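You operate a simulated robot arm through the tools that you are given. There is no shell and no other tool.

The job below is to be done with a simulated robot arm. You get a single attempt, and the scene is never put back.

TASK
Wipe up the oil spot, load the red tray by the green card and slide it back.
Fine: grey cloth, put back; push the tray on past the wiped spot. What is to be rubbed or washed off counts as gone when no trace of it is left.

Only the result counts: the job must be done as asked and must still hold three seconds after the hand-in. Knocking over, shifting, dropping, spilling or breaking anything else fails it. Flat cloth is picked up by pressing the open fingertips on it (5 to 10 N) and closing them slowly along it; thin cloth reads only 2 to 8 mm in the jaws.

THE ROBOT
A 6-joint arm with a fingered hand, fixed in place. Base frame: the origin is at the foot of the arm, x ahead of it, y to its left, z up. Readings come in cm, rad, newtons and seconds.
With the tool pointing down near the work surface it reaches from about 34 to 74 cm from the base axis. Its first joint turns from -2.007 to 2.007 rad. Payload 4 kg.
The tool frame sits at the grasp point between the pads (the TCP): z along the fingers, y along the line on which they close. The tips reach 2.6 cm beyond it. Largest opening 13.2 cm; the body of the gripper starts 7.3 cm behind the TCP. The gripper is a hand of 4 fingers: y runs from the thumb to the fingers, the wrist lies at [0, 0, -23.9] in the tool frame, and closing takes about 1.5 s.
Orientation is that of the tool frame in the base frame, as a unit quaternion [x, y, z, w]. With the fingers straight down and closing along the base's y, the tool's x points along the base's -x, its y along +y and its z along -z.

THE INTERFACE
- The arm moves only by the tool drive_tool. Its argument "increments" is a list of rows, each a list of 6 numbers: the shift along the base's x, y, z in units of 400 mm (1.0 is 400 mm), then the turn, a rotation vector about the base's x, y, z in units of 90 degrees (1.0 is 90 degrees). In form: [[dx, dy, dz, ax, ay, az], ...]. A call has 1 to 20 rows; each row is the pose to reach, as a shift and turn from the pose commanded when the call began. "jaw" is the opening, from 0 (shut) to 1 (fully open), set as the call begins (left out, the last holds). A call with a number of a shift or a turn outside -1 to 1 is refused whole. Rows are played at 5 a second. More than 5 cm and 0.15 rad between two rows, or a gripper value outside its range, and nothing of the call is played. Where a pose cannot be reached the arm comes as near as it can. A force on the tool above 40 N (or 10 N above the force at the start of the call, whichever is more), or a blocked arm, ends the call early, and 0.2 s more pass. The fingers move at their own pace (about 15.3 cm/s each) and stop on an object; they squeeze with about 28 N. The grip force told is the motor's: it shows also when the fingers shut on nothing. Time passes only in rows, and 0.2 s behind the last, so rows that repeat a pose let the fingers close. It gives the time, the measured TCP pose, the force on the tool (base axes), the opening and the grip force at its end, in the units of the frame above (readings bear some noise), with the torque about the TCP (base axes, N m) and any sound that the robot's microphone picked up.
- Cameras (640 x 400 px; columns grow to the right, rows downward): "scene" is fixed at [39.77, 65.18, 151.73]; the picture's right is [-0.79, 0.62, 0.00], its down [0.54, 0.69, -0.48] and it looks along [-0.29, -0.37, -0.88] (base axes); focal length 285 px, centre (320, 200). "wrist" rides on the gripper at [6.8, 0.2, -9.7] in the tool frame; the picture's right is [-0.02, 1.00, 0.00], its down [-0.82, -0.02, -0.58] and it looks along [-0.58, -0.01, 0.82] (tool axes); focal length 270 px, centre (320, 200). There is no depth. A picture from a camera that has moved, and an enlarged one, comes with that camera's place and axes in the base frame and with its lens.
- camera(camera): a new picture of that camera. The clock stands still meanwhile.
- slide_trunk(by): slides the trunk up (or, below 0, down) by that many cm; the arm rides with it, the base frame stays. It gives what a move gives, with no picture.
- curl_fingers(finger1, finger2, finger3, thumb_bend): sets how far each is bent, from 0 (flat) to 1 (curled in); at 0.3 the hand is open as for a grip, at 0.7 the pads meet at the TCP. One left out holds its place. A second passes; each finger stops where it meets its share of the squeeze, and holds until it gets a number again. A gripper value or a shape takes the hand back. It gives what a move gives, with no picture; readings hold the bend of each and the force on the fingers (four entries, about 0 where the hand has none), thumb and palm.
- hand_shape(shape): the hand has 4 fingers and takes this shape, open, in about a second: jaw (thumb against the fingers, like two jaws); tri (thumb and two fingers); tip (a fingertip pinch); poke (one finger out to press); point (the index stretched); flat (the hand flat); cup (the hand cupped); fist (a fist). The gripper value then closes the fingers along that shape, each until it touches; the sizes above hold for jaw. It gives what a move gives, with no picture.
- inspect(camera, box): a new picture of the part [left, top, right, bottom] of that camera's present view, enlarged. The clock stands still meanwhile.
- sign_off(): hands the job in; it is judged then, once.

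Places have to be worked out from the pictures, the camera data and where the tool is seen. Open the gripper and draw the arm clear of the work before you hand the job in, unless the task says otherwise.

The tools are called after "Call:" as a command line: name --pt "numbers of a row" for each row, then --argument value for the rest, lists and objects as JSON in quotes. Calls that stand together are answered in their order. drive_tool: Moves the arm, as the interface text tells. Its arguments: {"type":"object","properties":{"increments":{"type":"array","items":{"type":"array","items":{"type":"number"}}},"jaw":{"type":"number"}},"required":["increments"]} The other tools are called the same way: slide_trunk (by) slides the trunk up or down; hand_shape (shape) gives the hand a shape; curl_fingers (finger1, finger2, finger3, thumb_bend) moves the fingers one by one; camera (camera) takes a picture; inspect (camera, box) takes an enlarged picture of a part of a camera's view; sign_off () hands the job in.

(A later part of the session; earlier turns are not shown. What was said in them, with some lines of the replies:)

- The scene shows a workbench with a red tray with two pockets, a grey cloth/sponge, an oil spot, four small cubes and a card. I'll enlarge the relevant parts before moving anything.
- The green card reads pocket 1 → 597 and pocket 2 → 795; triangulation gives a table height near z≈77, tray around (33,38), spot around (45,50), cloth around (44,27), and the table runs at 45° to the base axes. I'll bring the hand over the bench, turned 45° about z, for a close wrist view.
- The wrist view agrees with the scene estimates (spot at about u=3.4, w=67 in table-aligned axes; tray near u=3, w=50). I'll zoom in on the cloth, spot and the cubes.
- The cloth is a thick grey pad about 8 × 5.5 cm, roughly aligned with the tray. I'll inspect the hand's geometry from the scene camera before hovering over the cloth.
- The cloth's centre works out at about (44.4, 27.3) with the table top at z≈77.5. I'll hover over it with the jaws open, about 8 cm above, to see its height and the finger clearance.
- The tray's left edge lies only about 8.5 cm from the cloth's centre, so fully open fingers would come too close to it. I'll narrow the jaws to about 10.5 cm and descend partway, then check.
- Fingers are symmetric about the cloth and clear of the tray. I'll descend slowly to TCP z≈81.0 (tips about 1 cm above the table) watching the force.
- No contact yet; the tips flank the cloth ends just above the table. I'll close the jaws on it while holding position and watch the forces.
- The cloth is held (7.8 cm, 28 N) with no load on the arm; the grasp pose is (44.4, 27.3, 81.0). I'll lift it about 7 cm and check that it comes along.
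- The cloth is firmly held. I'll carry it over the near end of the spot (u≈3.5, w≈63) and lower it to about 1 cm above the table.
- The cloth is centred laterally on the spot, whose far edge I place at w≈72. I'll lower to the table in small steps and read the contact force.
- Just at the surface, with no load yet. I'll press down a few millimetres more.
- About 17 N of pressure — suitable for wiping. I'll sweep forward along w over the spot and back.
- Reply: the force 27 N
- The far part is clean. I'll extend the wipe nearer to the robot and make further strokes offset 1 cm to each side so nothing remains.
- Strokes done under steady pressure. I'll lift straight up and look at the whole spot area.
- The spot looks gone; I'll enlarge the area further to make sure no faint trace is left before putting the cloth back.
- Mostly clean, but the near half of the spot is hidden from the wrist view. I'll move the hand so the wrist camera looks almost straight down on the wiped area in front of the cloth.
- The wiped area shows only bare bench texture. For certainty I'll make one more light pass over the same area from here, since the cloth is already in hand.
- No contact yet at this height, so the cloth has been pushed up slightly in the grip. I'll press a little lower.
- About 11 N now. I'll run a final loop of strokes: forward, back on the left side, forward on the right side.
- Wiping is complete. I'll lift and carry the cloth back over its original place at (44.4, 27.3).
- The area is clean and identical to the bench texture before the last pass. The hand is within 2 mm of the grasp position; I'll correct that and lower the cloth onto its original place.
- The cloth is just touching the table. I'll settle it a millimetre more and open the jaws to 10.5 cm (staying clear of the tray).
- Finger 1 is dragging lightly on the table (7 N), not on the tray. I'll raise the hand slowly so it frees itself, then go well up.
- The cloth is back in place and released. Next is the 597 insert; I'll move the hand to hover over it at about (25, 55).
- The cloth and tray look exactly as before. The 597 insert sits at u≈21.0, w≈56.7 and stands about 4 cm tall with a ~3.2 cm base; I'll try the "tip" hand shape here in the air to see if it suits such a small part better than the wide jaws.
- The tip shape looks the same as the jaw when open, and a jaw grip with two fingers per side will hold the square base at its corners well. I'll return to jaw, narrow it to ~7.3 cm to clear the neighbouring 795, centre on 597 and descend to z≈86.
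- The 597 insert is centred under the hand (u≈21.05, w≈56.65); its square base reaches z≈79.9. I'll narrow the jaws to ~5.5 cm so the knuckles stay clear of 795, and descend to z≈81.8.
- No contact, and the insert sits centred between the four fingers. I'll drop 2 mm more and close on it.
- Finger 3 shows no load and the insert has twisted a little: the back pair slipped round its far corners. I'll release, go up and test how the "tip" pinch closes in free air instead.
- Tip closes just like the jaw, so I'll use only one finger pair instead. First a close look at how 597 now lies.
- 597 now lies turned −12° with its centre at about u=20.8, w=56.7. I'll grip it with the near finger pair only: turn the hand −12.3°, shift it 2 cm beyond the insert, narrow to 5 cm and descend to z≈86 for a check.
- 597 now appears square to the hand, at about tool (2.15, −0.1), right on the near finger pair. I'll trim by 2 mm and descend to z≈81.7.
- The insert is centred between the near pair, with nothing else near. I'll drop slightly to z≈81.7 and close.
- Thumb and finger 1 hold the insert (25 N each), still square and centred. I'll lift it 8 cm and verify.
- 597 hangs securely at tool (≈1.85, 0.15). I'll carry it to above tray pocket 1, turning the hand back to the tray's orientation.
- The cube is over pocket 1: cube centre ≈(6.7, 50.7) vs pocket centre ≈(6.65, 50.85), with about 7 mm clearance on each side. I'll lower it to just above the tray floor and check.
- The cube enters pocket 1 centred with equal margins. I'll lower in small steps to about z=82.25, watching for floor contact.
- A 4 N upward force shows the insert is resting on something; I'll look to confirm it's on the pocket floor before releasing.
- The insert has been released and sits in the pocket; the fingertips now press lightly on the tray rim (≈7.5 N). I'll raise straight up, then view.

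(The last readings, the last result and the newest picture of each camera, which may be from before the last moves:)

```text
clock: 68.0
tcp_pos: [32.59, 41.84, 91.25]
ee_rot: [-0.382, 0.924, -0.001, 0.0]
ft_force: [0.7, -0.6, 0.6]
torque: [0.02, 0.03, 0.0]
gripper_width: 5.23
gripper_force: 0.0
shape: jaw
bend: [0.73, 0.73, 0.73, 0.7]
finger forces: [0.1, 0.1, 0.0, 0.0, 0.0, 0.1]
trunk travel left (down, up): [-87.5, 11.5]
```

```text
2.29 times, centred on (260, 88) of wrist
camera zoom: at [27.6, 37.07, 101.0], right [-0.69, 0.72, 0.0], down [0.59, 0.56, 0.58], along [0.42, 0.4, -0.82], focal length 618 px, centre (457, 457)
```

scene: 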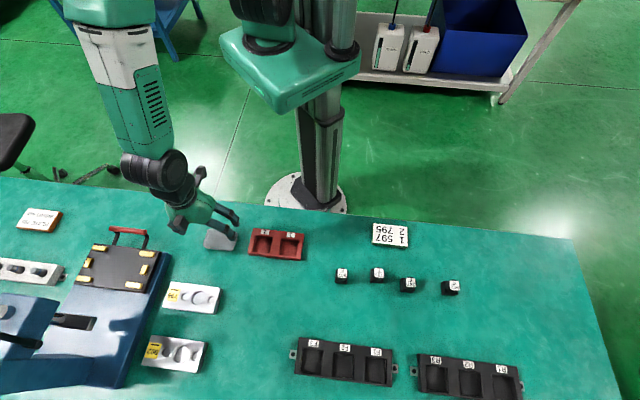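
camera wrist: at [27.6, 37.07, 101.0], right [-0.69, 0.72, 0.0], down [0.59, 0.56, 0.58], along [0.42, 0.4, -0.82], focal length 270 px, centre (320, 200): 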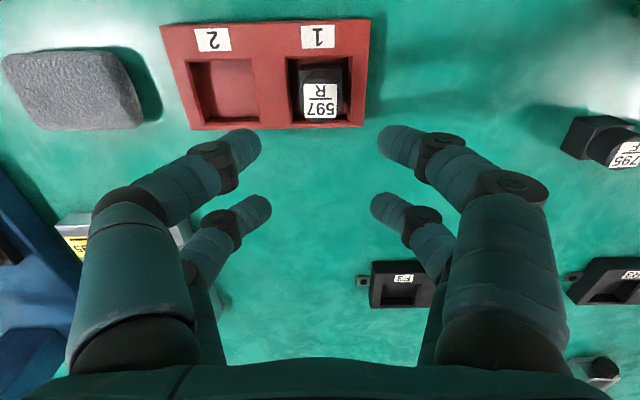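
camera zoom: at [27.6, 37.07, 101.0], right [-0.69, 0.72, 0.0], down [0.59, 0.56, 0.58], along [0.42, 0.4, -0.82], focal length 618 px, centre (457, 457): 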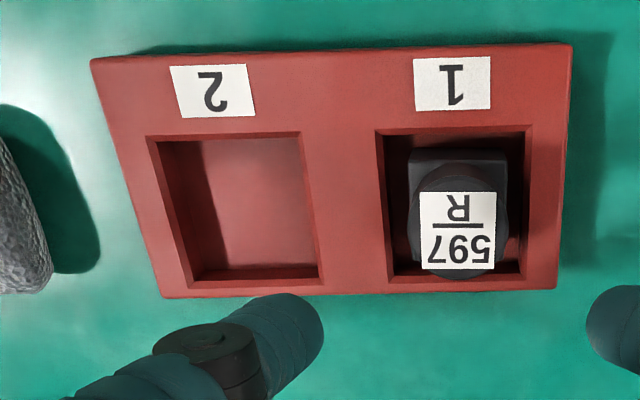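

597 sits upright and centred in pocket 1. For 795 the 267 part is too close on the right for a sideways grip, and later 597 would be in the way, so I'll turn the hand −90° (closing along the depth direction) while moving above 795 at u≈30.15, w≈55.4.

Call:
drive_tool --pt "-0.028 0.036 0.01 0 0 -0.083" --pt "-0.056 0.072 0.02 0 0 -0.167" --pt "-0.084 0.1085 0.02 0 0 -0.25" --pt "-0.112 0.1447 0.02 0 0 -0.333" --pt "-0.14 0.181 0.02 0 0 -0.417" --pt "-0.168 0.217 0.02 0 0 -0.5" --pt "-0.196 0.253 0.02 0 0 -0.583" --pt "-0.224 0.289 0.02 0 0 -0.667" --pt "-0.252 0.3255 0.02 0 0 -0.75" --pt "-0.28 0.3617 0.02 0 0 -0.833" --pt "-0.308 0.398 0.02 0 0 -0.917" --pt "-0.336 0.434 0.02 0 0 -1.0" --pt "-0.336 0.434 0.02 0 0 -1.0" --jaw 0.4

Call:
camera --camera "wrist"

Call:
camera --camera "scene"

```text
clock: 70.8
tcp_pos: [19.03, 59.2, 91.95]
ee_rot: [0.383, 0.924, 0.0, 0.0]
ft_force: [-0.3, -0.4, -0.2]
torque: [0.0, 0.0, 0.0]
gripper_width: 5.24
gripper_force: 0.1
shape: jaw
bend: [0.73, 0.73, 0.73, 0.7]
finger forces: [0.0, 0.0, 0.0, 0.0, 0.0, 0.0]
trunk travel left (down, up): [-87.5, 11.5]
```

```text
taken
camera wrist: at [14.25, 64.19, 101.63], right [0.73, 0.69, 0.0], down [0.56, -0.59, 0.58], along [0.4, -0.42, -0.82], focal length 270 px, centre (320, 200)
```

wrist: 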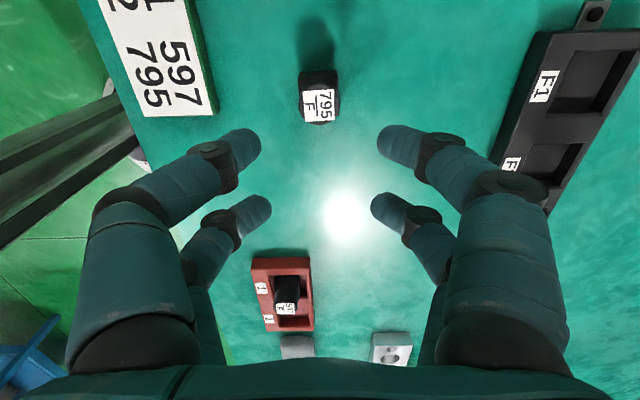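

```text
taken
```

scene: 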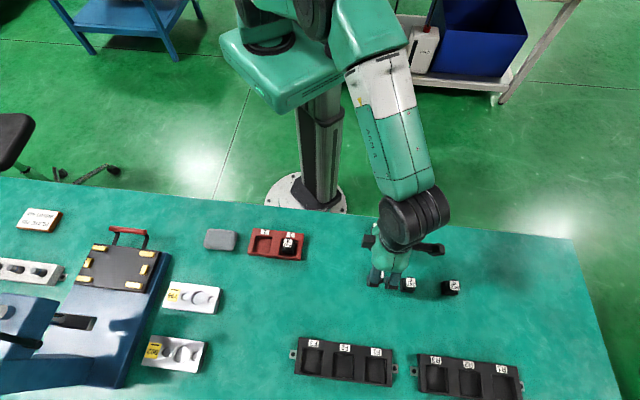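

795 appears at tool (≈1.1, 0.1); it should be at x≈1.85 for the near finger pair. I'll shift 6 mm toward −u and descend to z≈86 to refine.

Call:
drive_tool --pt "0.0106 -0.0106 -0.03 0 0 0" --pt "0.0106 -0.0106 -0.07 0 0 0" --pt "0.0106 -0.0106 -0.11 0 0 0" --pt "0.0106 -0.0106 -0.148 0 0 0" --pt "0.0106 -0.0106 -0.148 0 0 0" --jaw 0.38

Call:
camera --camera "wrist"

Call:
inspect --camera "wrist" --box '[240, 40, 400, 180]'

Call:
inspect --camera "scene" --box '[330, 210, 470, 310]'

```text
clock: 72.0
tcp_pos: [19.57, 58.95, 86.1]
ee_rot: [0.383, 0.924, 0.0, 0.0]
ft_force: [0.9, -0.5, -0.2]
torque: [0.02, -0.03, 0.01]
gripper_width: 5.07
gripper_force: 0.0
shape: jaw
bend: [0.73, 0.73, 0.73, 0.7]
finger forces: [0.0, 0.0, 0.1, 0.0, 0.1, 0.0]
trunk travel left (down, up): [-87.5, 11.5]
```

```text
taken
camera wrist: at [14.79, 63.87, 95.78], right [0.72, 0.69, 0.0], down [0.56, -0.59, 0.58], along [0.4, -0.42, -0.82], focal length 270 px, centre (320, 200)
```

wrist: 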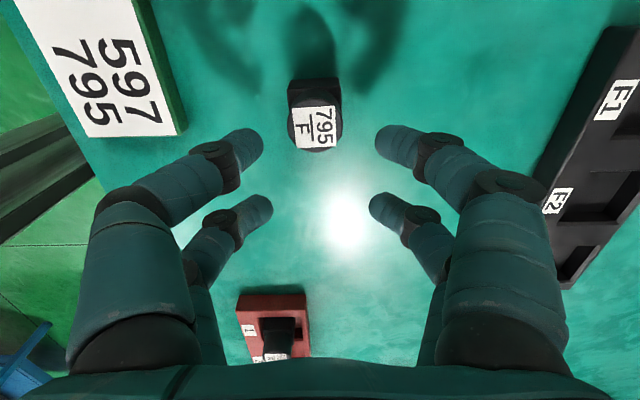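

```text
2.86 times, centred on (320, 110) of wrist
camera zoom: at [14.79, 63.87, 95.78], right [0.72, 0.69, 0.0], down [0.56, -0.59, 0.58], along [0.4, -0.42, -0.82], focal length 772 px, centre (320, 457)
```

zoom: 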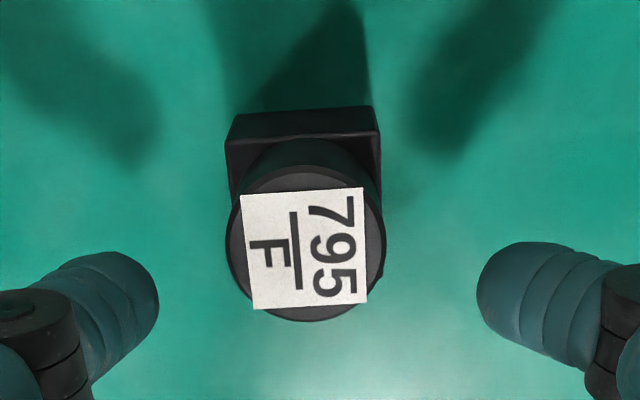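

```text
4.00 times, centred on (400, 260) of scene
camera zoom: at [39.77, 65.18, 151.73], right [-0.79, 0.62, 0.0], down [0.54, 0.69, -0.48], along [-0.29, -0.37, -0.88], focal length 1141 px, centre (0, -40)
```

zoom: 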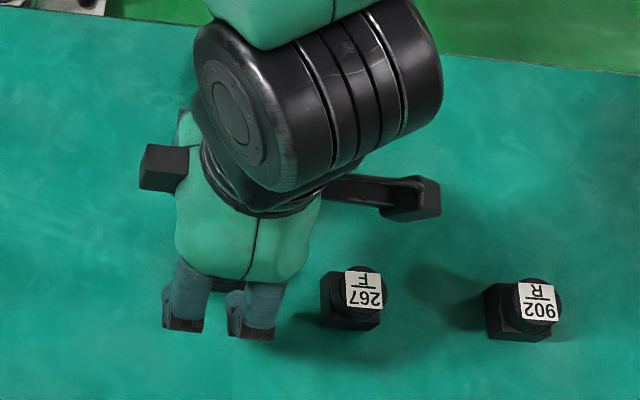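

795 is at tool (1.6, −0.17), turned by only ~3°. I'll apply that small correction and descend to z≈81.7.

Call:
drive_tool --pt "0.0014 -0.0074 -0.03 0 0 0.03" --pt "0.0014 -0.0074 -0.06 0 0 0.03" --pt "0.0014 -0.0074 -0.085 0 0 0.03" --pt "0.0014 -0.0074 -0.1 0 0 0.03" --pt "0.0014 -0.0074 -0.11 0 0 0.03" --pt "0.0014 -0.0074 -0.11 0 0 0.03"

Call:
camera --camera "wrist"

Call:
inspect --camera "scene" --box '[330, 210, 470, 310]'

```text
clock: 73.4
tcp_pos: [19.77, 58.52, 81.7]
ee_rot: [0.361, 0.933, 0.0, 0.001]
ft_force: [-0.1, -0.5, -0.3]
torque: [-0.01, 0.0, -0.03]
gripper_width: 5.06
gripper_force: 0.0
shape: jaw
bend: [0.73, 0.73, 0.73, 0.7]
finger forces: [0.0, 0.0, 0.0, 0.0, 0.0, 0.0]
trunk travel left (down, up): [-87.5, 11.5]
```

```text
taken
camera wrist: at [14.75, 63.23, 91.41], right [0.69, 0.72, 0.0], down [0.59, -0.56, 0.58], along [0.42, -0.4, -0.82], focal length 270 px, centre (320, 200)
```

wrist: 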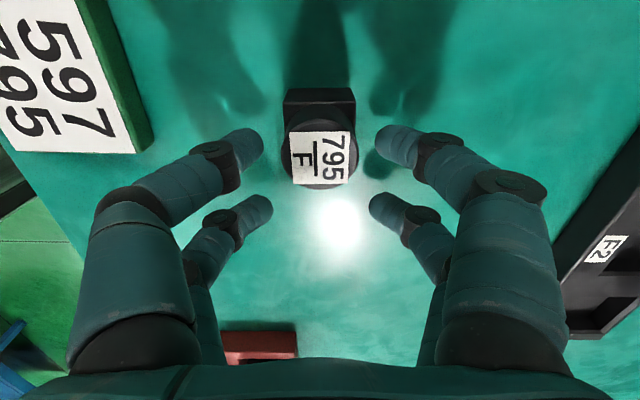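

```text
4.00 times, centred on (400, 260) of scene
camera zoom: at [39.77, 65.18, 151.73], right [-0.79, 0.62, 0.0], down [0.54, 0.69, -0.48], along [-0.29, -0.37, -0.88], focal length 1141 px, centre (0, -40)
```

zoom: 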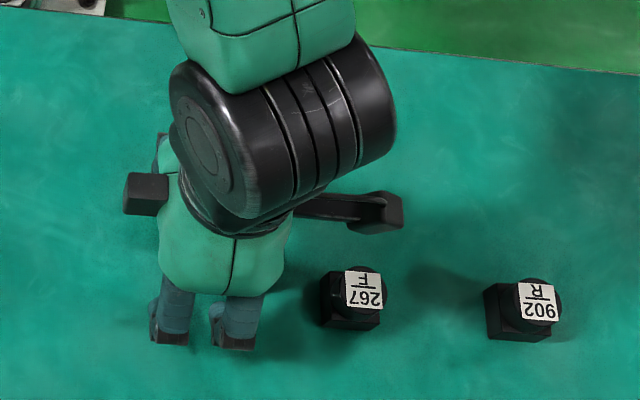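

795 is centred on the near finger pair at tool ≈(1.95, 0.13) and nothing else is close. I'll close on it.

Call:
drive_tool --pt "0 0 -0.001 0 0 0" --pt "0 0 -0.001 0 0 0" --pt "0 0 -0.001 0 0 0" --pt "0 0 -0.001 0 0 0" --pt "0 0 -0.001 0 0 0" --pt "0 0 -0.001 0 0 0" --pt "0 0 -0.001 0 0 0" --jaw 0.15

Call:
inspect --camera "wrist" --box '[240, 60, 400, 220]'

```text
clock: 75.0
tcp_pos: [19.77, 58.53, 81.68]
ee_rot: [0.361, 0.933, 0.0, 0.0]
ft_force: [-0.1, -0.2, -1.0]
torque: [0.0, 0.02, -0.02]
gripper_width: 1.18
gripper_force: 27.4
shape: jaw
bend: [0.73, 0.63, 0.63, 0.7]
finger forces: [25.1, 0.0, 0.0, 0.0, 25.0, 0.0]
trunk travel left (down, up): [-87.5, 11.5]
```

```text
2.50 times, centred on (320, 140) of wrist
camera zoom: at [14.74, 63.25, 91.36], right [0.69, 0.72, 0.0], down [0.59, -0.56, 0.58], along [0.42, -0.4, -0.82], focal length 676 px, centre (320, 350)
```

zoom: 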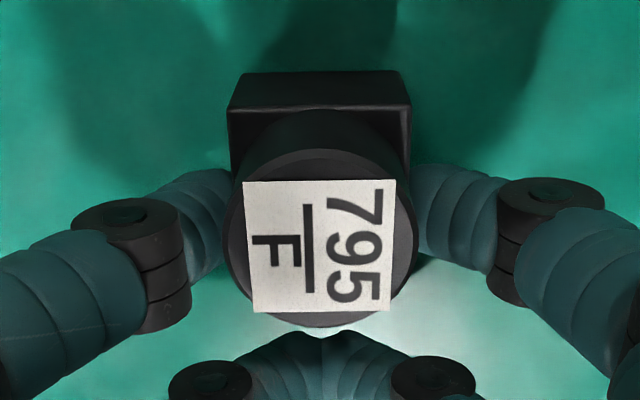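

795 is held by thumb and finger 1 (25 N each), upright and square. I'll lift it to z≈90 and carry it above pocket 2 (u≈−0.65, w≈51.0).

Call:
drive_tool --pt "0 0 0.03 0 0 0" --pt "0 0 0.09 0 0 0" --pt "0 0 0.15 0 0 0" --pt "0 0 0.2075 0 0 0" --pt "0.04 -0.054 0.2075 0 0 -0.004" --pt "0.095 -0.128 0.2075 0 0 -0.008" --pt "0.15 -0.2025 0.2075 0 0 -0.012" --pt "0.205 -0.277 0.2075 0 0 -0.016" --pt "0.26 -0.351 0.2075 0 0 -0.02" --pt "0.315 -0.4255 0.2075 0 0 -0.024" --pt "0.37 -0.4995 0.2075 0 0 -0.028" --pt "0.42 -0.567 0.2075 0 0 -0.03" --pt "0.4515 -0.6095 0.2075 0 0 -0.03" --pt "0.4515 -0.6095 0.2075 0 0 -0.03"

Call:
camera --camera "wrist"

Call:
camera --camera "scene"

```text
clock: 78.0
tcp_pos: [37.65, 34.27, 89.95]
ee_rot: [0.383, 0.924, 0.0, 0.0]
ft_force: [0.7, -0.2, -0.6]
torque: [-0.04, 0.0, 0.01]
gripper_width: 1.17
gripper_force: 27.6
shape: jaw
bend: [0.73, 0.63, 0.63, 0.7]
finger forces: [25.1, 0.0, 0.0, 0.1, 25.1, 0.0]
trunk travel left (down, up): [-87.5, 11.5]
```

```text
taken
camera wrist: at [32.89, 39.16, 99.65], right [0.72, 0.69, 0.0], down [0.56, -0.59, 0.58], along [0.4, -0.42, -0.82], focal length 270 px, centre (320, 200)
```

wrist: 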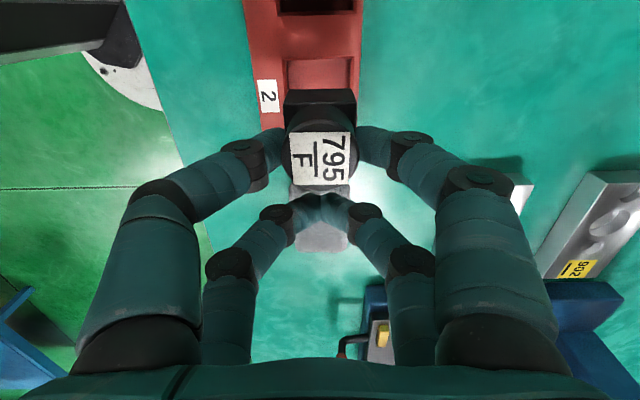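

```text
taken
```

scene: 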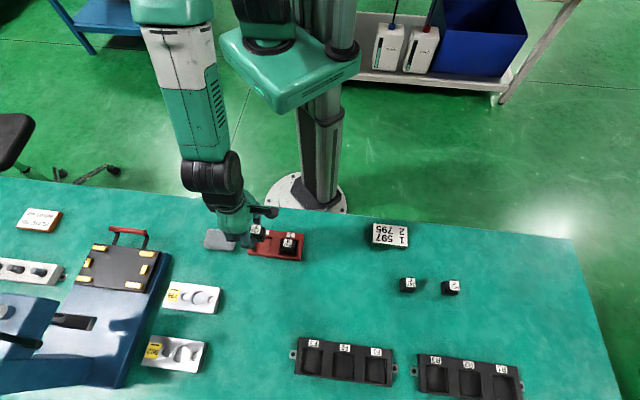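

The cube is 3–4 mm off pocket 2's centre toward +u. I'll correct by −0.35 cm in u and lower to about z=83.2, then check.

Call:
drive_tool --pt "0.0062 -0.0062 -0.03 0 0 0" --pt "0.0062 -0.0062 -0.07 0 0 0" --pt "0.0062 -0.0062 -0.11 0 0 0" --pt "0.0062 -0.0062 -0.145 0 0 0" --pt "0.0062 -0.0062 -0.166 0 0 0" --pt "0.0062 -0.0062 -0.166 0 0 0"

Call:
camera --camera "wrist"

Call:
inspect --camera "wrist" --box '[220, 0, 420, 200]'

Call:
inspect --camera "scene" --box '[200, 200, 340, 290]'

```text
clock: 79.4
tcp_pos: [38.0, 34.13, 83.37]
ee_rot: [0.383, 0.924, 0.0, -0.001]
ft_force: [0.3, 0.2, -1.2]
torque: [-0.02, -0.03, -0.01]
gripper_width: 1.16
gripper_force: 28.4
shape: jaw
bend: [0.73, 0.63, 0.63, 0.7]
finger forces: [25.1, 0.1, 0.0, 0.0, 25.2, 0.0]
trunk travel left (down, up): [-87.5, 11.5]
```

```text
taken
camera wrist: at [33.24, 38.97, 93.03], right [0.72, 0.69, 0.0], down [0.56, -0.59, 0.58], along [0.4, -0.42, -0.82], focal length 270 px, centre (320, 200)
```

wrist: 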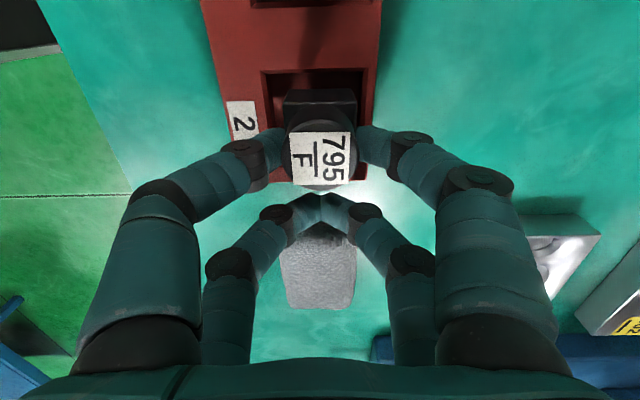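

```text
2.00 times, centred on (320, 100) of wrist
camera zoom: at [33.24, 38.97, 93.03], right [0.72, 0.69, 0.0], down [0.56, -0.59, 0.58], along [0.4, -0.42, -0.82], focal length 541 px, centre (320, 400)
```

zoom: 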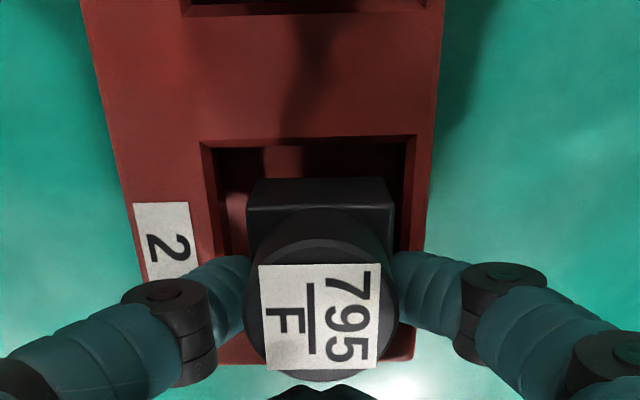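

```text
4.44 times, centred on (270, 245) of scene
camera zoom: at [39.77, 65.18, 151.73], right [-0.79, 0.62, 0.0], down [0.54, 0.69, -0.48], along [-0.29, -0.37, -0.88], focal length 1268 px, centre (542, 0)
```

zoom: 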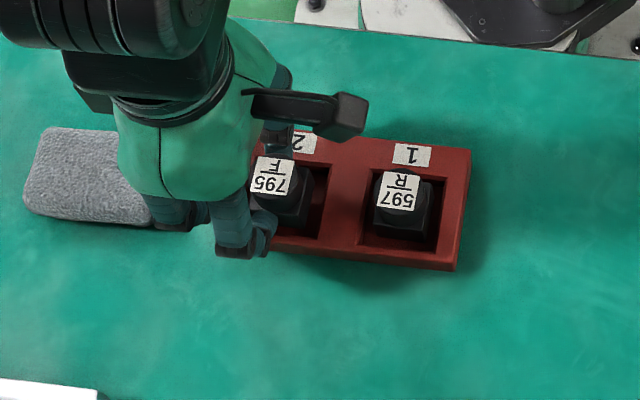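

The cube is inside the pocket outline; margins are a bit uneven in w (1.1 vs 0.5 cm). I'll shift 2.5 mm toward the robot while lowering to floor contact near z≈82.5.

Call:
drive_tool --pt "-0.0044 -0.0044 0 0 0 0" --pt "-0.0044 -0.0044 -0.008 0 0 0" --pt "-0.0044 -0.0044 -0.016 0 0 0" --pt "-0.0044 -0.0044 -0.021 0 0 0" --pt "-0.0044 -0.0044 -0.021 0 0 0"

Call:
inspect --camera "wrist" --box '[220, 0, 420, 200]'

```text
clock: 80.6
tcp_pos: [37.81, 33.75, 82.57]
ee_rot: [0.383, 0.924, 0.0, 0.0]
ft_force: [0.5, 0.8, 0.3]
torque: [0.0, 0.03, -0.02]
gripper_width: 1.17
gripper_force: 28.4
shape: jaw
bend: [0.73, 0.63, 0.63, 0.7]
finger forces: [25.9, 0.0, 0.0, 0.0, 27.1, 0.1]
trunk travel left (down, up): [-87.5, 11.5]
```

```text
2.00 times, centred on (320, 100) of wrist
camera zoom: at [33.03, 38.72, 92.21], right [0.72, 0.69, 0.0], down [0.56, -0.59, 0.58], along [0.4, -0.42, -0.82], focal length 541 px, centre (320, 400)
```

zoom: 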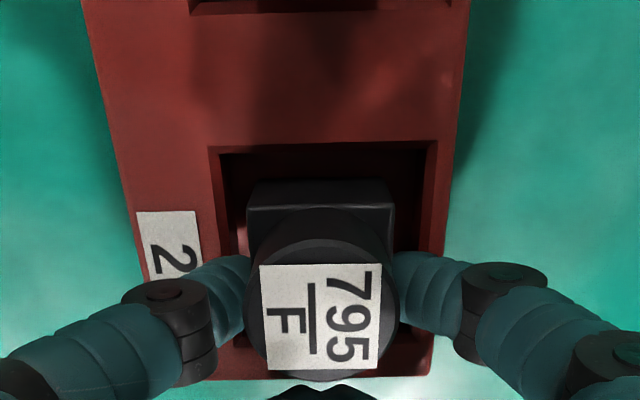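

The cube is centred in pocket 2 and just touching the floor. I'll open slightly and then rise gently so the tips don't press on the tray.

Call:
drive_tool --pt "0 0 0 0 0 0" --pt "0 0 0.003 0 0 0" --pt "0 0 0.008 0 0 0" --pt "0 0 0.016 0 0 0" --pt "0 0 0.026 0 0 0" --pt "0 0 0.04 0 0 0" --jaw 0.3

Call:
camera --camera "wrist"

```text
clock: 82.0
tcp_pos: [37.78, 33.71, 83.98]
ee_rot: [0.383, 0.924, 0.001, 0.0]
ft_force: [0.1, -0.1, 0.0]
torque: [0.05, 0.04, -0.01]
gripper_width: 3.93
gripper_force: 0.1
shape: jaw
bend: [0.74, 0.74, 0.74, 0.7]
finger forces: [0.0, 0.0, 0.0, 0.0, 0.0, 0.0]
trunk travel left (down, up): [-87.5, 11.5]
```

```text
taken
camera wrist: at [33.01, 38.69, 93.79], right [0.72, 0.69, 0.0], down [0.56, -0.59, 0.58], along [0.4, -0.42, -0.82], focal length 270 px, centre (320, 200)
```

wrist: 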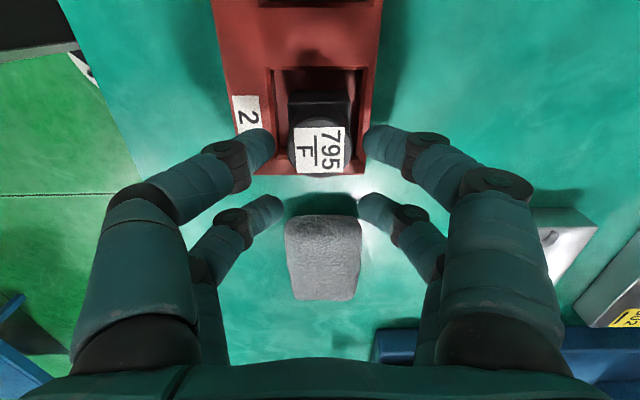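

795 is released in pocket 2. I'll rise, turn the hand back +90° and move to the robot side of the tray to view both pockets and the push corridor.

Call:
drive_tool --pt "0 0 0.05 0 0 0" --pt "0 0 0.11 0 0 0" --pt "0 0 0.17 0 0 0" --pt "0 0 0.2 0 0 0" --pt "-0.022 -0.005 0.2 0 0 0.083" --pt "-0.044 -0.01 0.2 0 0 0.167" --pt "-0.066 -0.0145 0.2 0 0 0.25" --pt "-0.087 -0.019 0.2 0 0 0.333" --pt "-0.109 -0.024 0.2 0 0 0.417" --pt "-0.131 -0.029 0.2 0 0 0.5" --pt "-0.153 -0.034 0.2 0 0 0.583" --pt "-0.175 -0.039 0.2 0 0 0.667" --pt "-0.197 -0.0435 0.2 0 0 0.75" --pt "-0.218 -0.048 0.2 0 0 0.833" --pt "-0.24 -0.053 0.2 0 0 0.917" --pt "-0.262 -0.058 0.2 0 0 1.0" --pt "-0.262 -0.058 0.2 0 0 1.0" --jaw 0.45

Call:
camera --camera "wrist"

Call:
inspect --camera "scene" --box '[190, 210, 350, 310]'

Call:
inspect --camera "scene" --box '[180, 270, 340, 400]'

```text
clock: 85.6
tcp_pos: [27.36, 31.35, 92.09]
ee_rot: [-0.383, 0.924, 0.0, 0.0]
ft_force: [-0.9, -1.1, 0.3]
torque: [0.0, -0.01, -0.01]
gripper_width: 5.88
gripper_force: 0.0
shape: jaw
bend: [0.73, 0.73, 0.73, 0.7]
finger forces: [0.0, 0.1, 0.0, 0.0, 0.0, 0.1]
trunk travel left (down, up): [-87.5, 11.5]
```

```text
taken
camera wrist: at [22.3, 26.65, 101.84], right [-0.69, 0.72, 0.0], down [0.59, 0.56, 0.58], along [0.42, 0.4, -0.82], focal length 270 px, centre (320, 200)
```

wrist: 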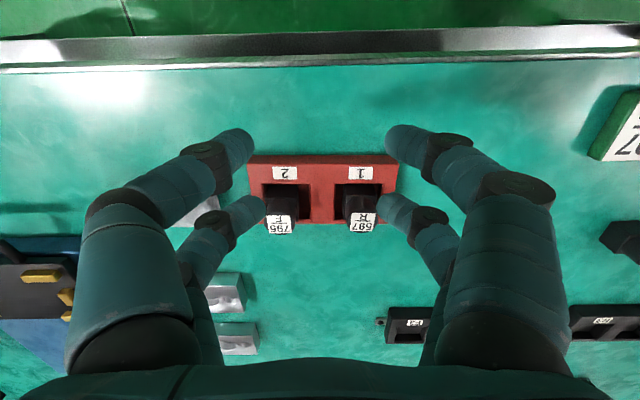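

```text
4.00 times, centred on (270, 260) of scene
camera zoom: at [39.77, 65.18, 151.73], right [-0.79, 0.62, 0.0], down [0.54, 0.69, -0.48], along [-0.29, -0.37, -0.88], focal length 1141 px, centre (520, -40)
```

zoom: 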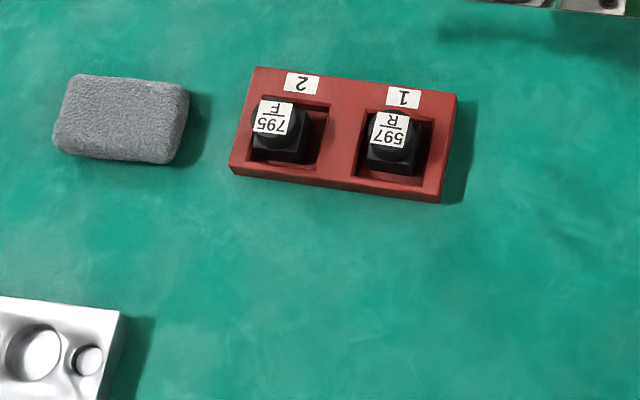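

```text
3.08 times, centred on (260, 335) of scene
camera zoom: at [39.77, 65.18, 151.73], right [-0.79, 0.62, 0.0], down [0.54, 0.69, -0.48], along [-0.29, -0.37, -0.88], focal length 878 px, centre (505, -215)
```

zoom: 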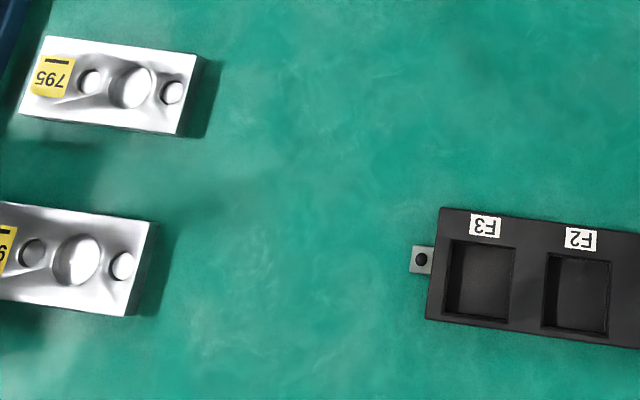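

Both inserts stand in the right pockets (597 in 1, 795 in 2) and the cloth is undisturbed. The corridor is about 0.9 cm tight on the right (F-rack tab at u≈11.1), so I'll push with a slight −1 cm drift; first I'll lower the hand behind the tray at w≈41.5.

Call:
drive_tool --pt "0 0 -0.06 0 0 0" --pt "0 0 -0.12 0 0 0" --pt "0 0 -0.18 0 0 0" --pt "0 0 -0.22 0 0 0" --pt "0 0 -0.25 0 0 0" --pt "0 0 -0.25 0 0 0"

Call:
camera --camera "wrist"

Call:
inspect --camera "scene" --box '[220, 190, 340, 270]'

```text
clock: 87.0
tcp_pos: [27.49, 31.41, 81.96]
ee_rot: [-0.382, 0.924, 0.0, 0.0]
ft_force: [-0.4, -0.1, 0.0]
torque: [-0.01, 0.01, -0.04]
gripper_width: 5.9
gripper_force: 0.2
shape: jaw
bend: [0.73, 0.73, 0.73, 0.7]
finger forces: [0.0, 0.0, 0.0, 0.0, 0.0, 0.0]
trunk travel left (down, up): [-87.5, 11.5]
```

```text
taken
camera wrist: at [22.36, 26.71, 91.73], right [-0.69, 0.72, 0.0], down [0.59, 0.56, 0.58], along [0.42, 0.4, -0.82], focal length 270 px, centre (320, 200)
```

wrist: 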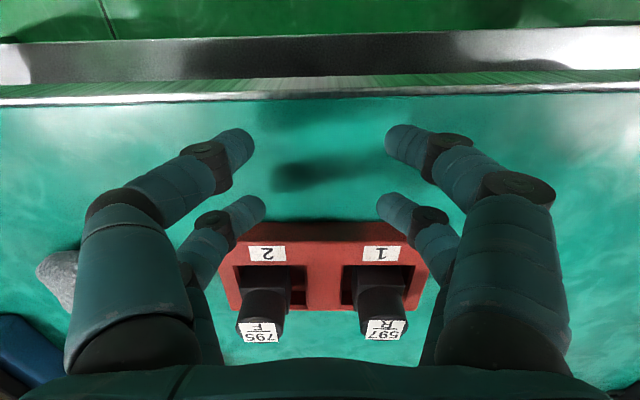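

```text
5.00 times, centred on (280, 230) of scene
camera zoom: at [39.77, 65.18, 151.73], right [-0.79, 0.62, 0.0], down [0.54, 0.69, -0.48], along [-0.29, -0.37, -0.88], focal length 1426 px, centre (520, 50)
```

zoom: 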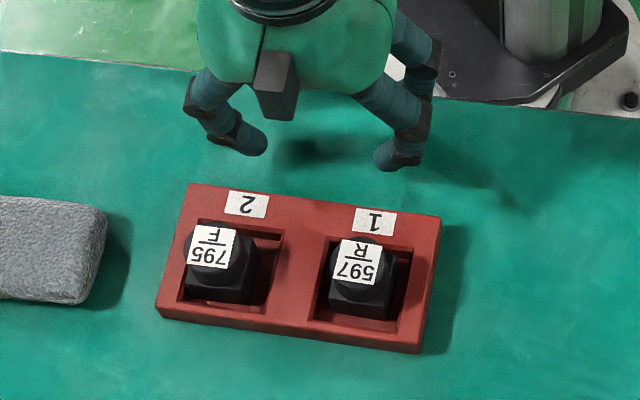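

The fingers stand symmetric behind the tray with clear space. I'll lower to z≈81.25 so the tips are just above the table, checking for contact.

Call:
drive_tool --pt "0 0 -0.006 0 0 0" --pt "0 0 -0.012 0 0 0" --pt "0 0 -0.018 0 0 0" --pt "0 0 -0.018 0 0 0"

Call:
inspect --camera "scene" --box '[240, 200, 320, 250]'

```text
clock: 88.0
tcp_pos: [27.48, 31.35, 81.3]
ee_rot: [-0.383, 0.924, 0.0, 0.0]
ft_force: [0.5, 0.2, 1.0]
torque: [0.02, -0.01, -0.05]
gripper_width: 5.91
gripper_force: 0.0
shape: jaw
bend: [0.73, 0.73, 0.73, 0.7]
finger forces: [0.0, 0.1, 0.0, 0.0, 0.0, 0.0]
trunk travel left (down, up): [-87.5, 11.5]
```

```text
8.00 times, centred on (280, 225) of scene
camera zoom: at [39.77, 65.18, 151.73], right [-0.79, 0.62, 0.0], down [0.54, 0.69, -0.48], along [-0.29, -0.37, -0.88], focal length 2282 px, centre (640, 0)
```

zoom: 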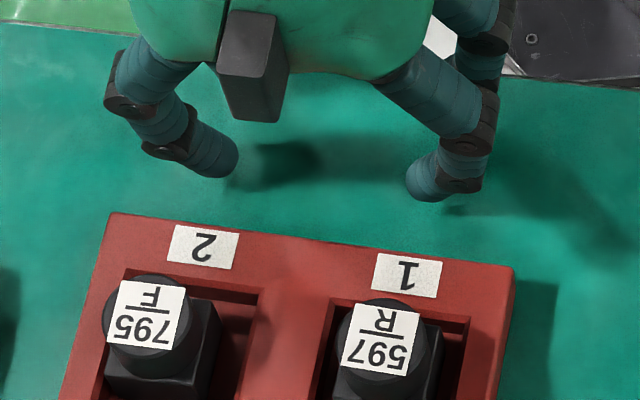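

No contact and the tips hover just above the bench. I'll go 2 mm lower and make a first slow 6 cm push to see how the tray responds.

Call:
drive_tool --pt "0 0 -0.005 0 0 0" --pt "0.0177 0.0177 -0.005 0 0 0" --pt "0.0354 0.0354 -0.005 0 0 0" --pt "0.05 0.05 -0.005 0 0 0" --pt "0.064 0.064 -0.005 0 0 0" --pt "0.078 0.078 -0.005 0 0 0" --pt "0.092 0.092 -0.005 0 0 0" --pt "0.106 0.106 -0.005 0 0 0" --pt "0.106 0.106 -0.005 0 0 0"

Call:
camera --camera "wrist"

Call:
inspect --camera "scene" --box '[200, 200, 340, 290]'

```text
clock: 90.0
tcp_pos: [31.5, 35.6, 81.22]
ee_rot: [-0.383, 0.924, 0.0, 0.0]
ft_force: [-0.3, -0.9, -0.8]
torque: [-0.02, -0.02, 0.03]
gripper_width: 5.91
gripper_force: 0.0
shape: jaw
bend: [0.73, 0.73, 0.73, 0.7]
finger forces: [0.1, 0.3, 0.3, 0.0, 0.0, 0.0]
trunk travel left (down, up): [-87.5, 11.5]
```

```text
taken
camera wrist: at [26.52, 30.93, 90.92], right [-0.69, 0.72, 0.0], down [0.59, 0.56, 0.58], along [0.42, 0.4, -0.82], focal length 270 px, centre (320, 200)
```

wrist: 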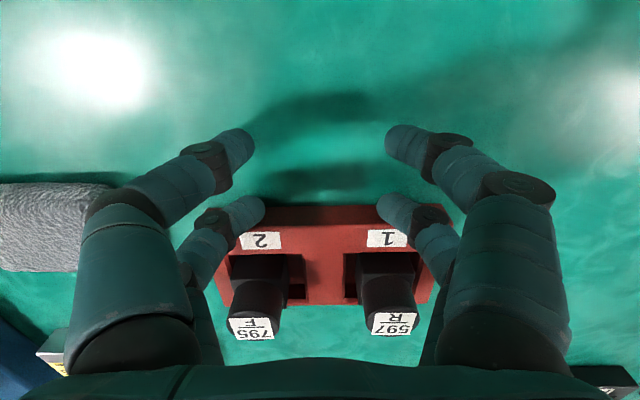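

```text
4.44 times, centred on (270, 245) of scene
camera zoom: at [39.77, 65.18, 151.73], right [-0.79, 0.62, 0.0], down [0.54, 0.69, -0.48], along [-0.29, -0.37, -0.88], focal length 1268 px, centre (542, 0)
```

zoom: 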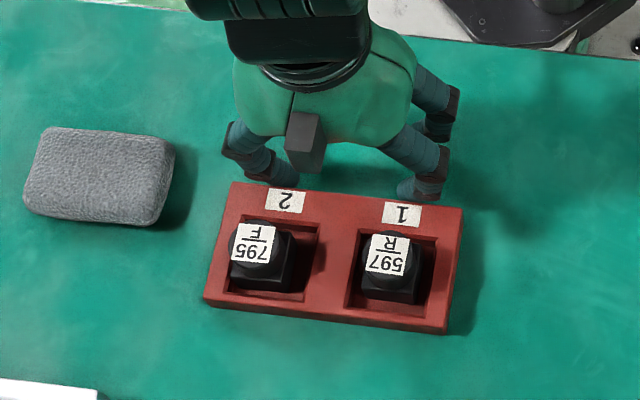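

The tray slides straight with almost no force and the inserts stay upright. I'll continue 14 cm further with a slight drift of −0.7 cm in u.

Call:
drive_tool --pt "0.0186 0.0168 0 0 0 0" --pt "0.0371 0.0336 0 0 0 0" --pt "0.0557 0.0504 0 0 0 0" --pt "0.0743 0.0671 0 0 0 0" --pt "0.0929 0.0839 0 0 0 0" --pt "0.1114 0.1007 0 0 0 0" --pt "0.13 0.1175 0 0 0 0" --pt "0.1486 0.1343 0 0 0 0" --pt "0.1671 0.1511 0 0 0 0" --pt "0.1857 0.1679 0 0 0 0" --pt "0.2043 0.1846 0 0 0 0" --pt "0.2229 0.2014 0 0 0 0" --pt "0.2414 0.2182 0 0 0 0" --pt "0.26 0.235 0 0 0 0" --pt "0.26 0.235 0 0 0 0"

Call:
camera --camera "wrist"

Call:
inspect --camera "scene" --box '[180, 250, 340, 370]'

```text
clock: 93.2
tcp_pos: [42.02, 45.13, 81.19]
ee_rot: [-0.382, 0.924, 0.0, -0.001]
ft_force: [-0.3, -0.8, 0.5]
torque: [-0.02, 0.01, 0.03]
gripper_width: 5.89
gripper_force: 0.1
shape: jaw
bend: [0.73, 0.73, 0.73, 0.7]
finger forces: [0.0, 0.7, 0.5, 0.0, 0.0, 0.0]
trunk travel left (down, up): [-87.5, 11.5]
```

```text
taken
camera wrist: at [36.97, 40.34, 90.85], right [-0.69, 0.72, 0.0], down [0.59, 0.56, 0.58], along [0.42, 0.4, -0.82], focal length 270 px, centre (320, 200)
```

wrist: 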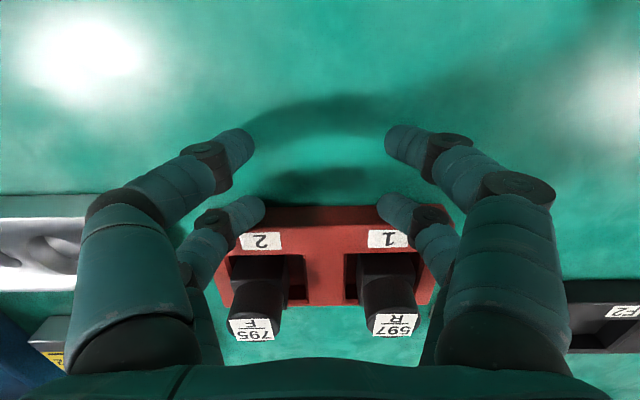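

```text
3.33 times, centred on (260, 310) of scene
camera zoom: at [39.77, 65.18, 151.73], right [-0.79, 0.62, 0.0], down [0.54, 0.69, -0.48], along [-0.29, -0.37, -0.88], focal length 951 px, centre (520, -167)
```

zoom: 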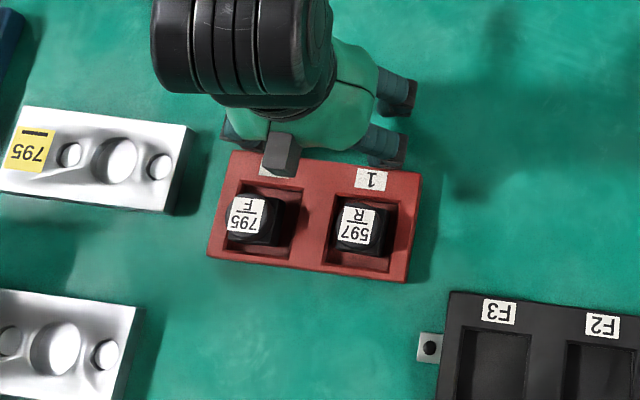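

The tray's near edge is now at w≈64.2 and it will pass the rack tab with over 1 cm to spare. The old spot ended at w≈72, so I'll push 9 cm more with a small −0.4 cm drift.

Call:
drive_tool --pt "0.0185 0.0169 0 0 0 0" --pt "0.0369 0.0338 0 0 0 0" --pt "0.0553 0.0507 0 0 0 0" --pt "0.0738 0.0676 0 0 0 0" --pt "0.0922 0.0844 0 0 0 0" --pt "0.1107 0.1013 0 0 0 0" --pt "0.1291 0.1182 0 0 0 0" --pt "0.1476 0.1351 0 0 0 0" --pt "0.166 0.152 0 0 0 0" --pt "0.166 0.152 0 0 0 0"

Call:
camera --camera "wrist"

Call:
inspect --camera "scene" --box '[180, 270, 340, 400]'

```text
clock: 95.4
tcp_pos: [48.53, 51.06, 81.17]
ee_rot: [-0.383, 0.924, -0.001, 0.0]
ft_force: [-0.4, 0.0, 0.7]
torque: [0.0, 0.02, 0.04]
gripper_width: 5.92
gripper_force: 0.2
shape: jaw
bend: [0.73, 0.73, 0.73, 0.7]
finger forces: [0.0, 0.5, 0.4, 0.0, 0.0, 0.0]
trunk travel left (down, up): [-87.5, 11.5]
```

```text
taken
camera wrist: at [43.54, 46.34, 90.87], right [-0.69, 0.72, 0.0], down [0.59, 0.56, 0.58], along [0.42, 0.4, -0.82], focal length 270 px, centre (320, 200)
```

wrist: 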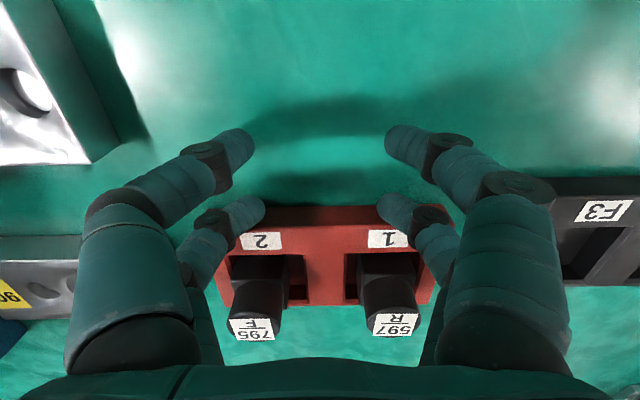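

```text
3.08 times, centred on (260, 335) of scene
camera zoom: at [39.77, 65.18, 151.73], right [-0.79, 0.62, 0.0], down [0.54, 0.69, -0.48], along [-0.29, -0.37, -0.88], focal length 878 px, centre (505, -215)
```

zoom: 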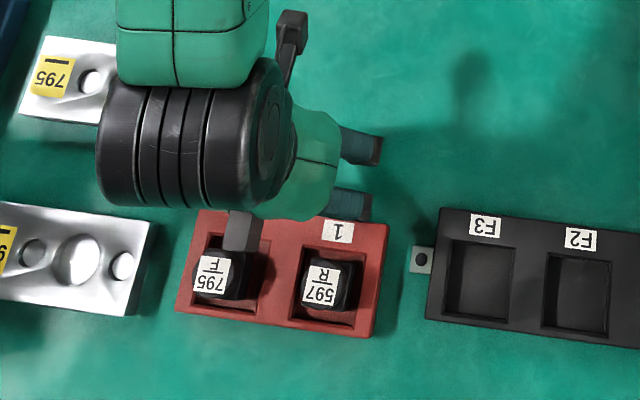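

The tray's near edge is now at w≈73+, roughly 1.5–2 cm beyond where the spot ended, with ~2 cm clearance to the rack tab and both inserts upright. I'll back the fingers off, lift, and open the hand clear of the bench.

Call:
drive_tool --pt "-0.02 -0.02 0 0 0 0" --pt "-0.05 -0.05 0 0 0 0" --pt "-0.08 -0.08 0 0 0 0" --pt "-0.08 -0.08 0.05 0 0 0" --pt "-0.08 -0.08 0.12 0 0 0" --pt "-0.1 -0.1 0.2 0 0 0" --pt "-0.15 -0.14 0.28 0 0 0" --pt "-0.22 -0.2 0.36 0 0 0" --pt "-0.29 -0.26 0.43 0 0 0" --pt "-0.36 -0.31 0.5 0 0 0" --pt "-0.43 -0.36 0.56 0 0 0" --pt "-0.5 -0.4 0.6 0 0 0" --pt "-0.5 -0.4 0.6 0 0 0"

Call:
drive_tool --pt "0 0 0 0 0 0" --pt "0 0 0 0 0 0" --pt "0 0 0 0 0 0" --pt "0 0 0 0 0 0" --pt "0 0 0 0 0 0" --jaw 1.0

Call:
camera --camera "scene"

Call:
inspect --camera "scene" --box '[180, 270, 340, 400]'

Call:
camera --camera "wrist"

```text
clock: 98.2
tcp_pos: [28.74, 34.96, 105.19]
ee_rot: [-0.382, 0.924, -0.001, -0.001]
ft_force: [-0.4, -0.7, 0.5]
torque: [0.04, -0.03, 0.02]
gripper_width: 5.91
gripper_force: 0.0
shape: jaw
bend: [0.73, 0.73, 0.73, 0.7]
finger forces: [0.0, 0.0, 0.0, 0.0, 0.0, 0.0]
trunk travel left (down, up): [-87.5, 11.5]
```

```text
clock: 99.4
tcp_pos: [28.71, 34.94, 105.15]
ee_rot: [-0.383, 0.924, 0.0, -0.001]
ft_force: [0.3, -0.1, -0.7]
torque: [0.04, -0.02, 0.01]
gripper_width: 13.19
gripper_force: 0.1
shape: jaw
bend: [0.3, 0.3, 0.3, 0.3]
finger forces: [0.0, 0.0, 0.0, 0.0, 0.1, 0.0]
trunk travel left (down, up): [-87.5, 11.5]
```

```text
taken
```

scene: 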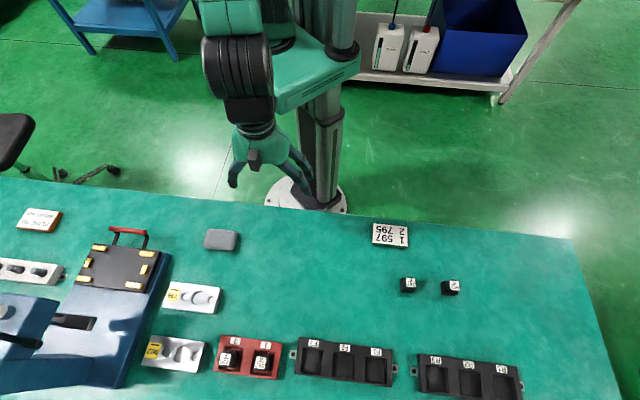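

```text
3.08 times, centred on (260, 335) of scene
camera zoom: at [39.77, 65.18, 151.73], right [-0.79, 0.62, 0.0], down [0.54, 0.69, -0.48], along [-0.29, -0.37, -0.88], focal length 878 px, centre (505, -215)
```

zoom: 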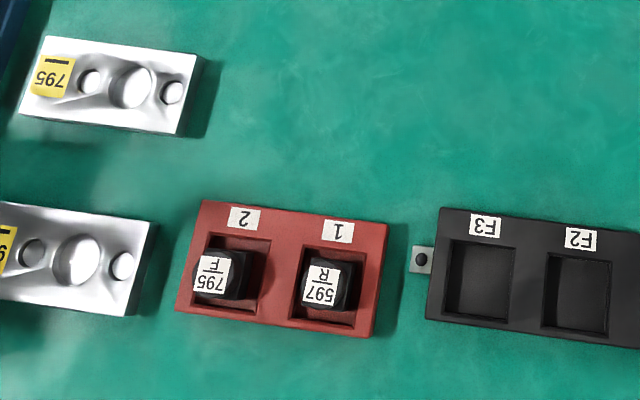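

```text
taken
camera wrist: at [23.71, 30.29, 114.81], right [-0.69, 0.72, 0.0], down [0.59, 0.56, 0.58], along [0.42, 0.4, -0.82], focal length 270 px, centre (320, 200)
```

wrist: 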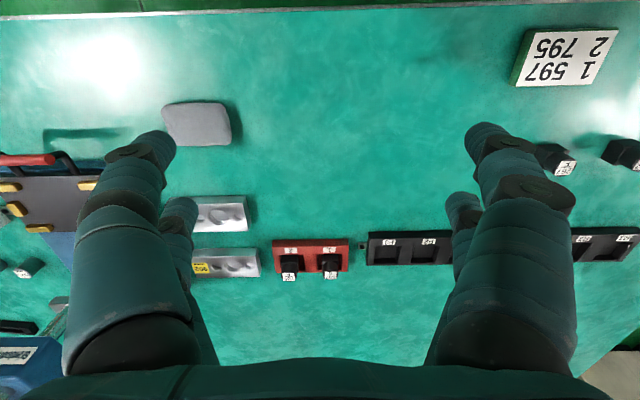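

Everything is in place: cloth back, tray past the spot with both inserts, other parts untouched. I'll do a final close check of the wiped area, the tray edge and the remaining objects before handing in.

Call:
inspect --camera "wrist" --box '[240, 150, 400, 290]'

Call:
inspect --camera "scene" --box '[215, 270, 315, 345]'

Call:
inspect --camera "scene" --box '[190, 210, 350, 310]'

Call:
inspect --camera "scene" --box '[320, 210, 480, 310]'

```text
2.86 times, centred on (320, 220) of wrist
camera zoom: at [23.71, 30.29, 114.81], right [-0.69, 0.72, 0.0], down [0.59, 0.56, 0.58], along [0.42, 0.4, -0.82], focal length 772 px, centre (320, 143)
```

zoom: 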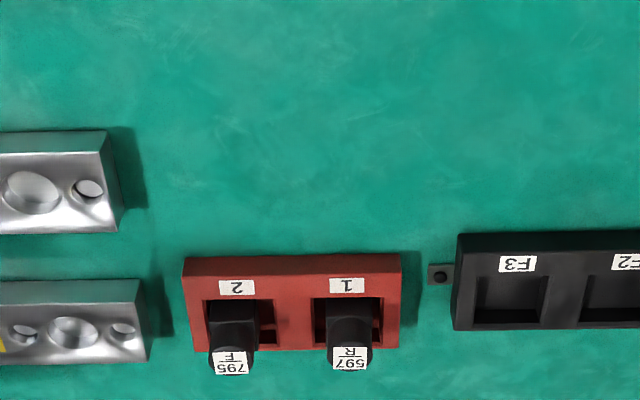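

```text
5.33 times, centred on (265, 308) of scene
camera zoom: at [39.77, 65.18, 151.73], right [-0.79, 0.62, 0.0], down [0.54, 0.69, -0.48], along [-0.29, -0.37, -0.88], focal length 1521 px, centre (613, -373)
```

zoom: 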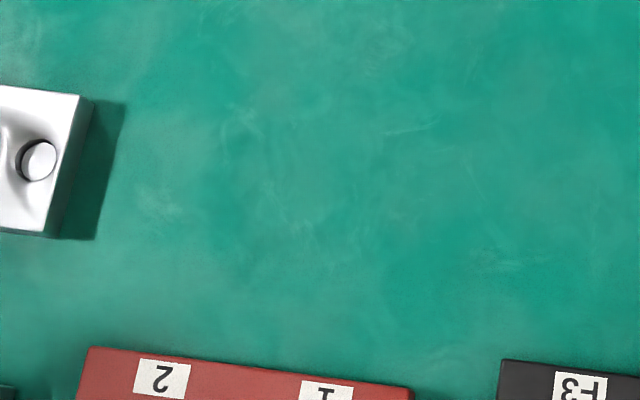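

```text
4.00 times, centred on (270, 260) of scene
camera zoom: at [39.77, 65.18, 151.73], right [-0.79, 0.62, 0.0], down [0.54, 0.69, -0.48], along [-0.29, -0.37, -0.88], focal length 1141 px, centre (520, -40)
```

zoom: 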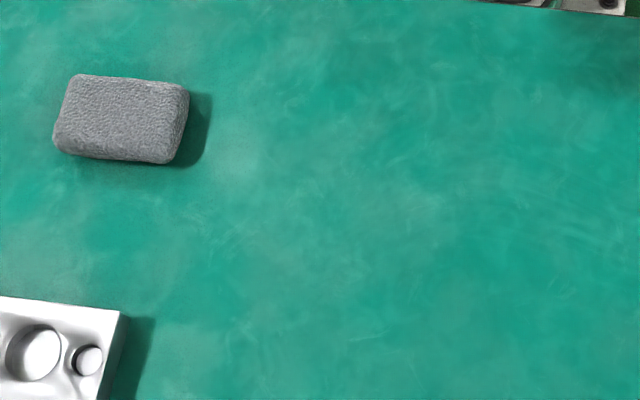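

```text
4.00 times, centred on (400, 260) of scene
camera zoom: at [39.77, 65.18, 151.73], right [-0.79, 0.62, 0.0], down [0.54, 0.69, -0.48], along [-0.29, -0.37, -0.88], focal length 1141 px, centre (0, -40)
```

zoom: 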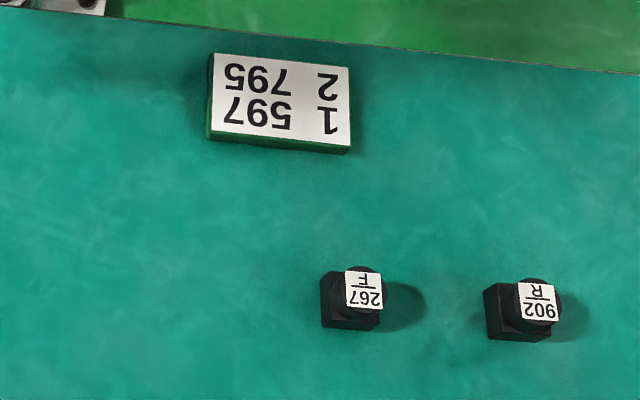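

The wiped area is clean, the tray's near edge lies about 1.8 cm past the spot's former far edge, the cloth is on its original place and the other parts are untouched. I'll draw the open hand further back toward its starting position.

Call:
drive_tool --pt "-0.06 0.004 0.015 0 0 0" --pt "-0.13 0.008 0.03 0 0 0" --pt "-0.2 0.012 0.05 0 0 0" --pt "-0.27 0.016 0.07 0 0 0" --pt "-0.34 0.02 0.085 0 0 0" --pt "-0.4 0.025 0.1 0 0 0" --pt "-0.4 0.025 0.1 0 0 0" --jaw 1.0

Call:
camera --camera "scene"

```text
clock: 101.0
tcp_pos: [12.55, 36.23, 109.18]
ee_rot: [-0.382, 0.924, 0.0, 0.0]
ft_force: [-0.1, 0.5, 0.2]
torque: [-0.02, 0.0, 0.02]
gripper_width: 13.18
gripper_force: 0.1
shape: jaw
bend: [0.3, 0.3, 0.3, 0.3]
finger forces: [0.0, 0.0, 0.0, 0.0, 0.0, 0.0]
trunk travel left (down, up): [-87.5, 11.5]
```

```text
taken
```

scene: 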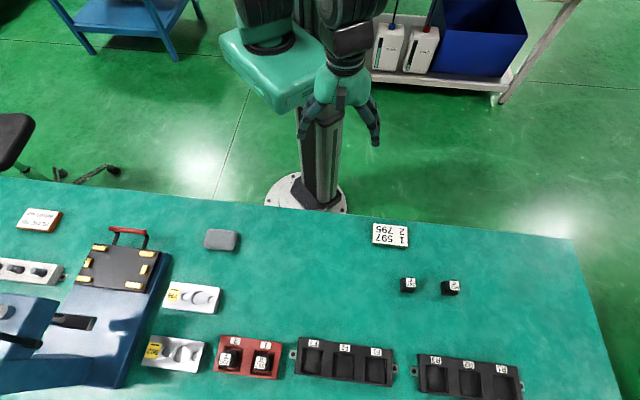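

The arm is clear with the gripper open, and the final picture shows the cloth back, the spot gone, and the loaded tray past where it was. Handing in.

Call:
sign_off

```text
The job is handed in.
```

The job is done as asked and handed in; I haven't seen the judge's result.

- **Oil spot:** I wiped it with the grey cloth in three passes. Close-up pictures afterwards showed only bare bench.
- **Cloth:** it is back on its original place.
- **Red tray:** 597 is in pocket 1 and 795 in pocket 2, as the green card says, both standing upright. My first grip twisted 597 slightly on the bench, so I released it and gripped it again before loading.
- **Tray position:** the near edge is now about 1.8 cm past where the spot ended. I let the tray drift about 1 cm to the left during the push so it cleared the F rack's tab by about 2 cm.

The pictures show nothing else moved. The gripper is open and the arm is back near its starting position.
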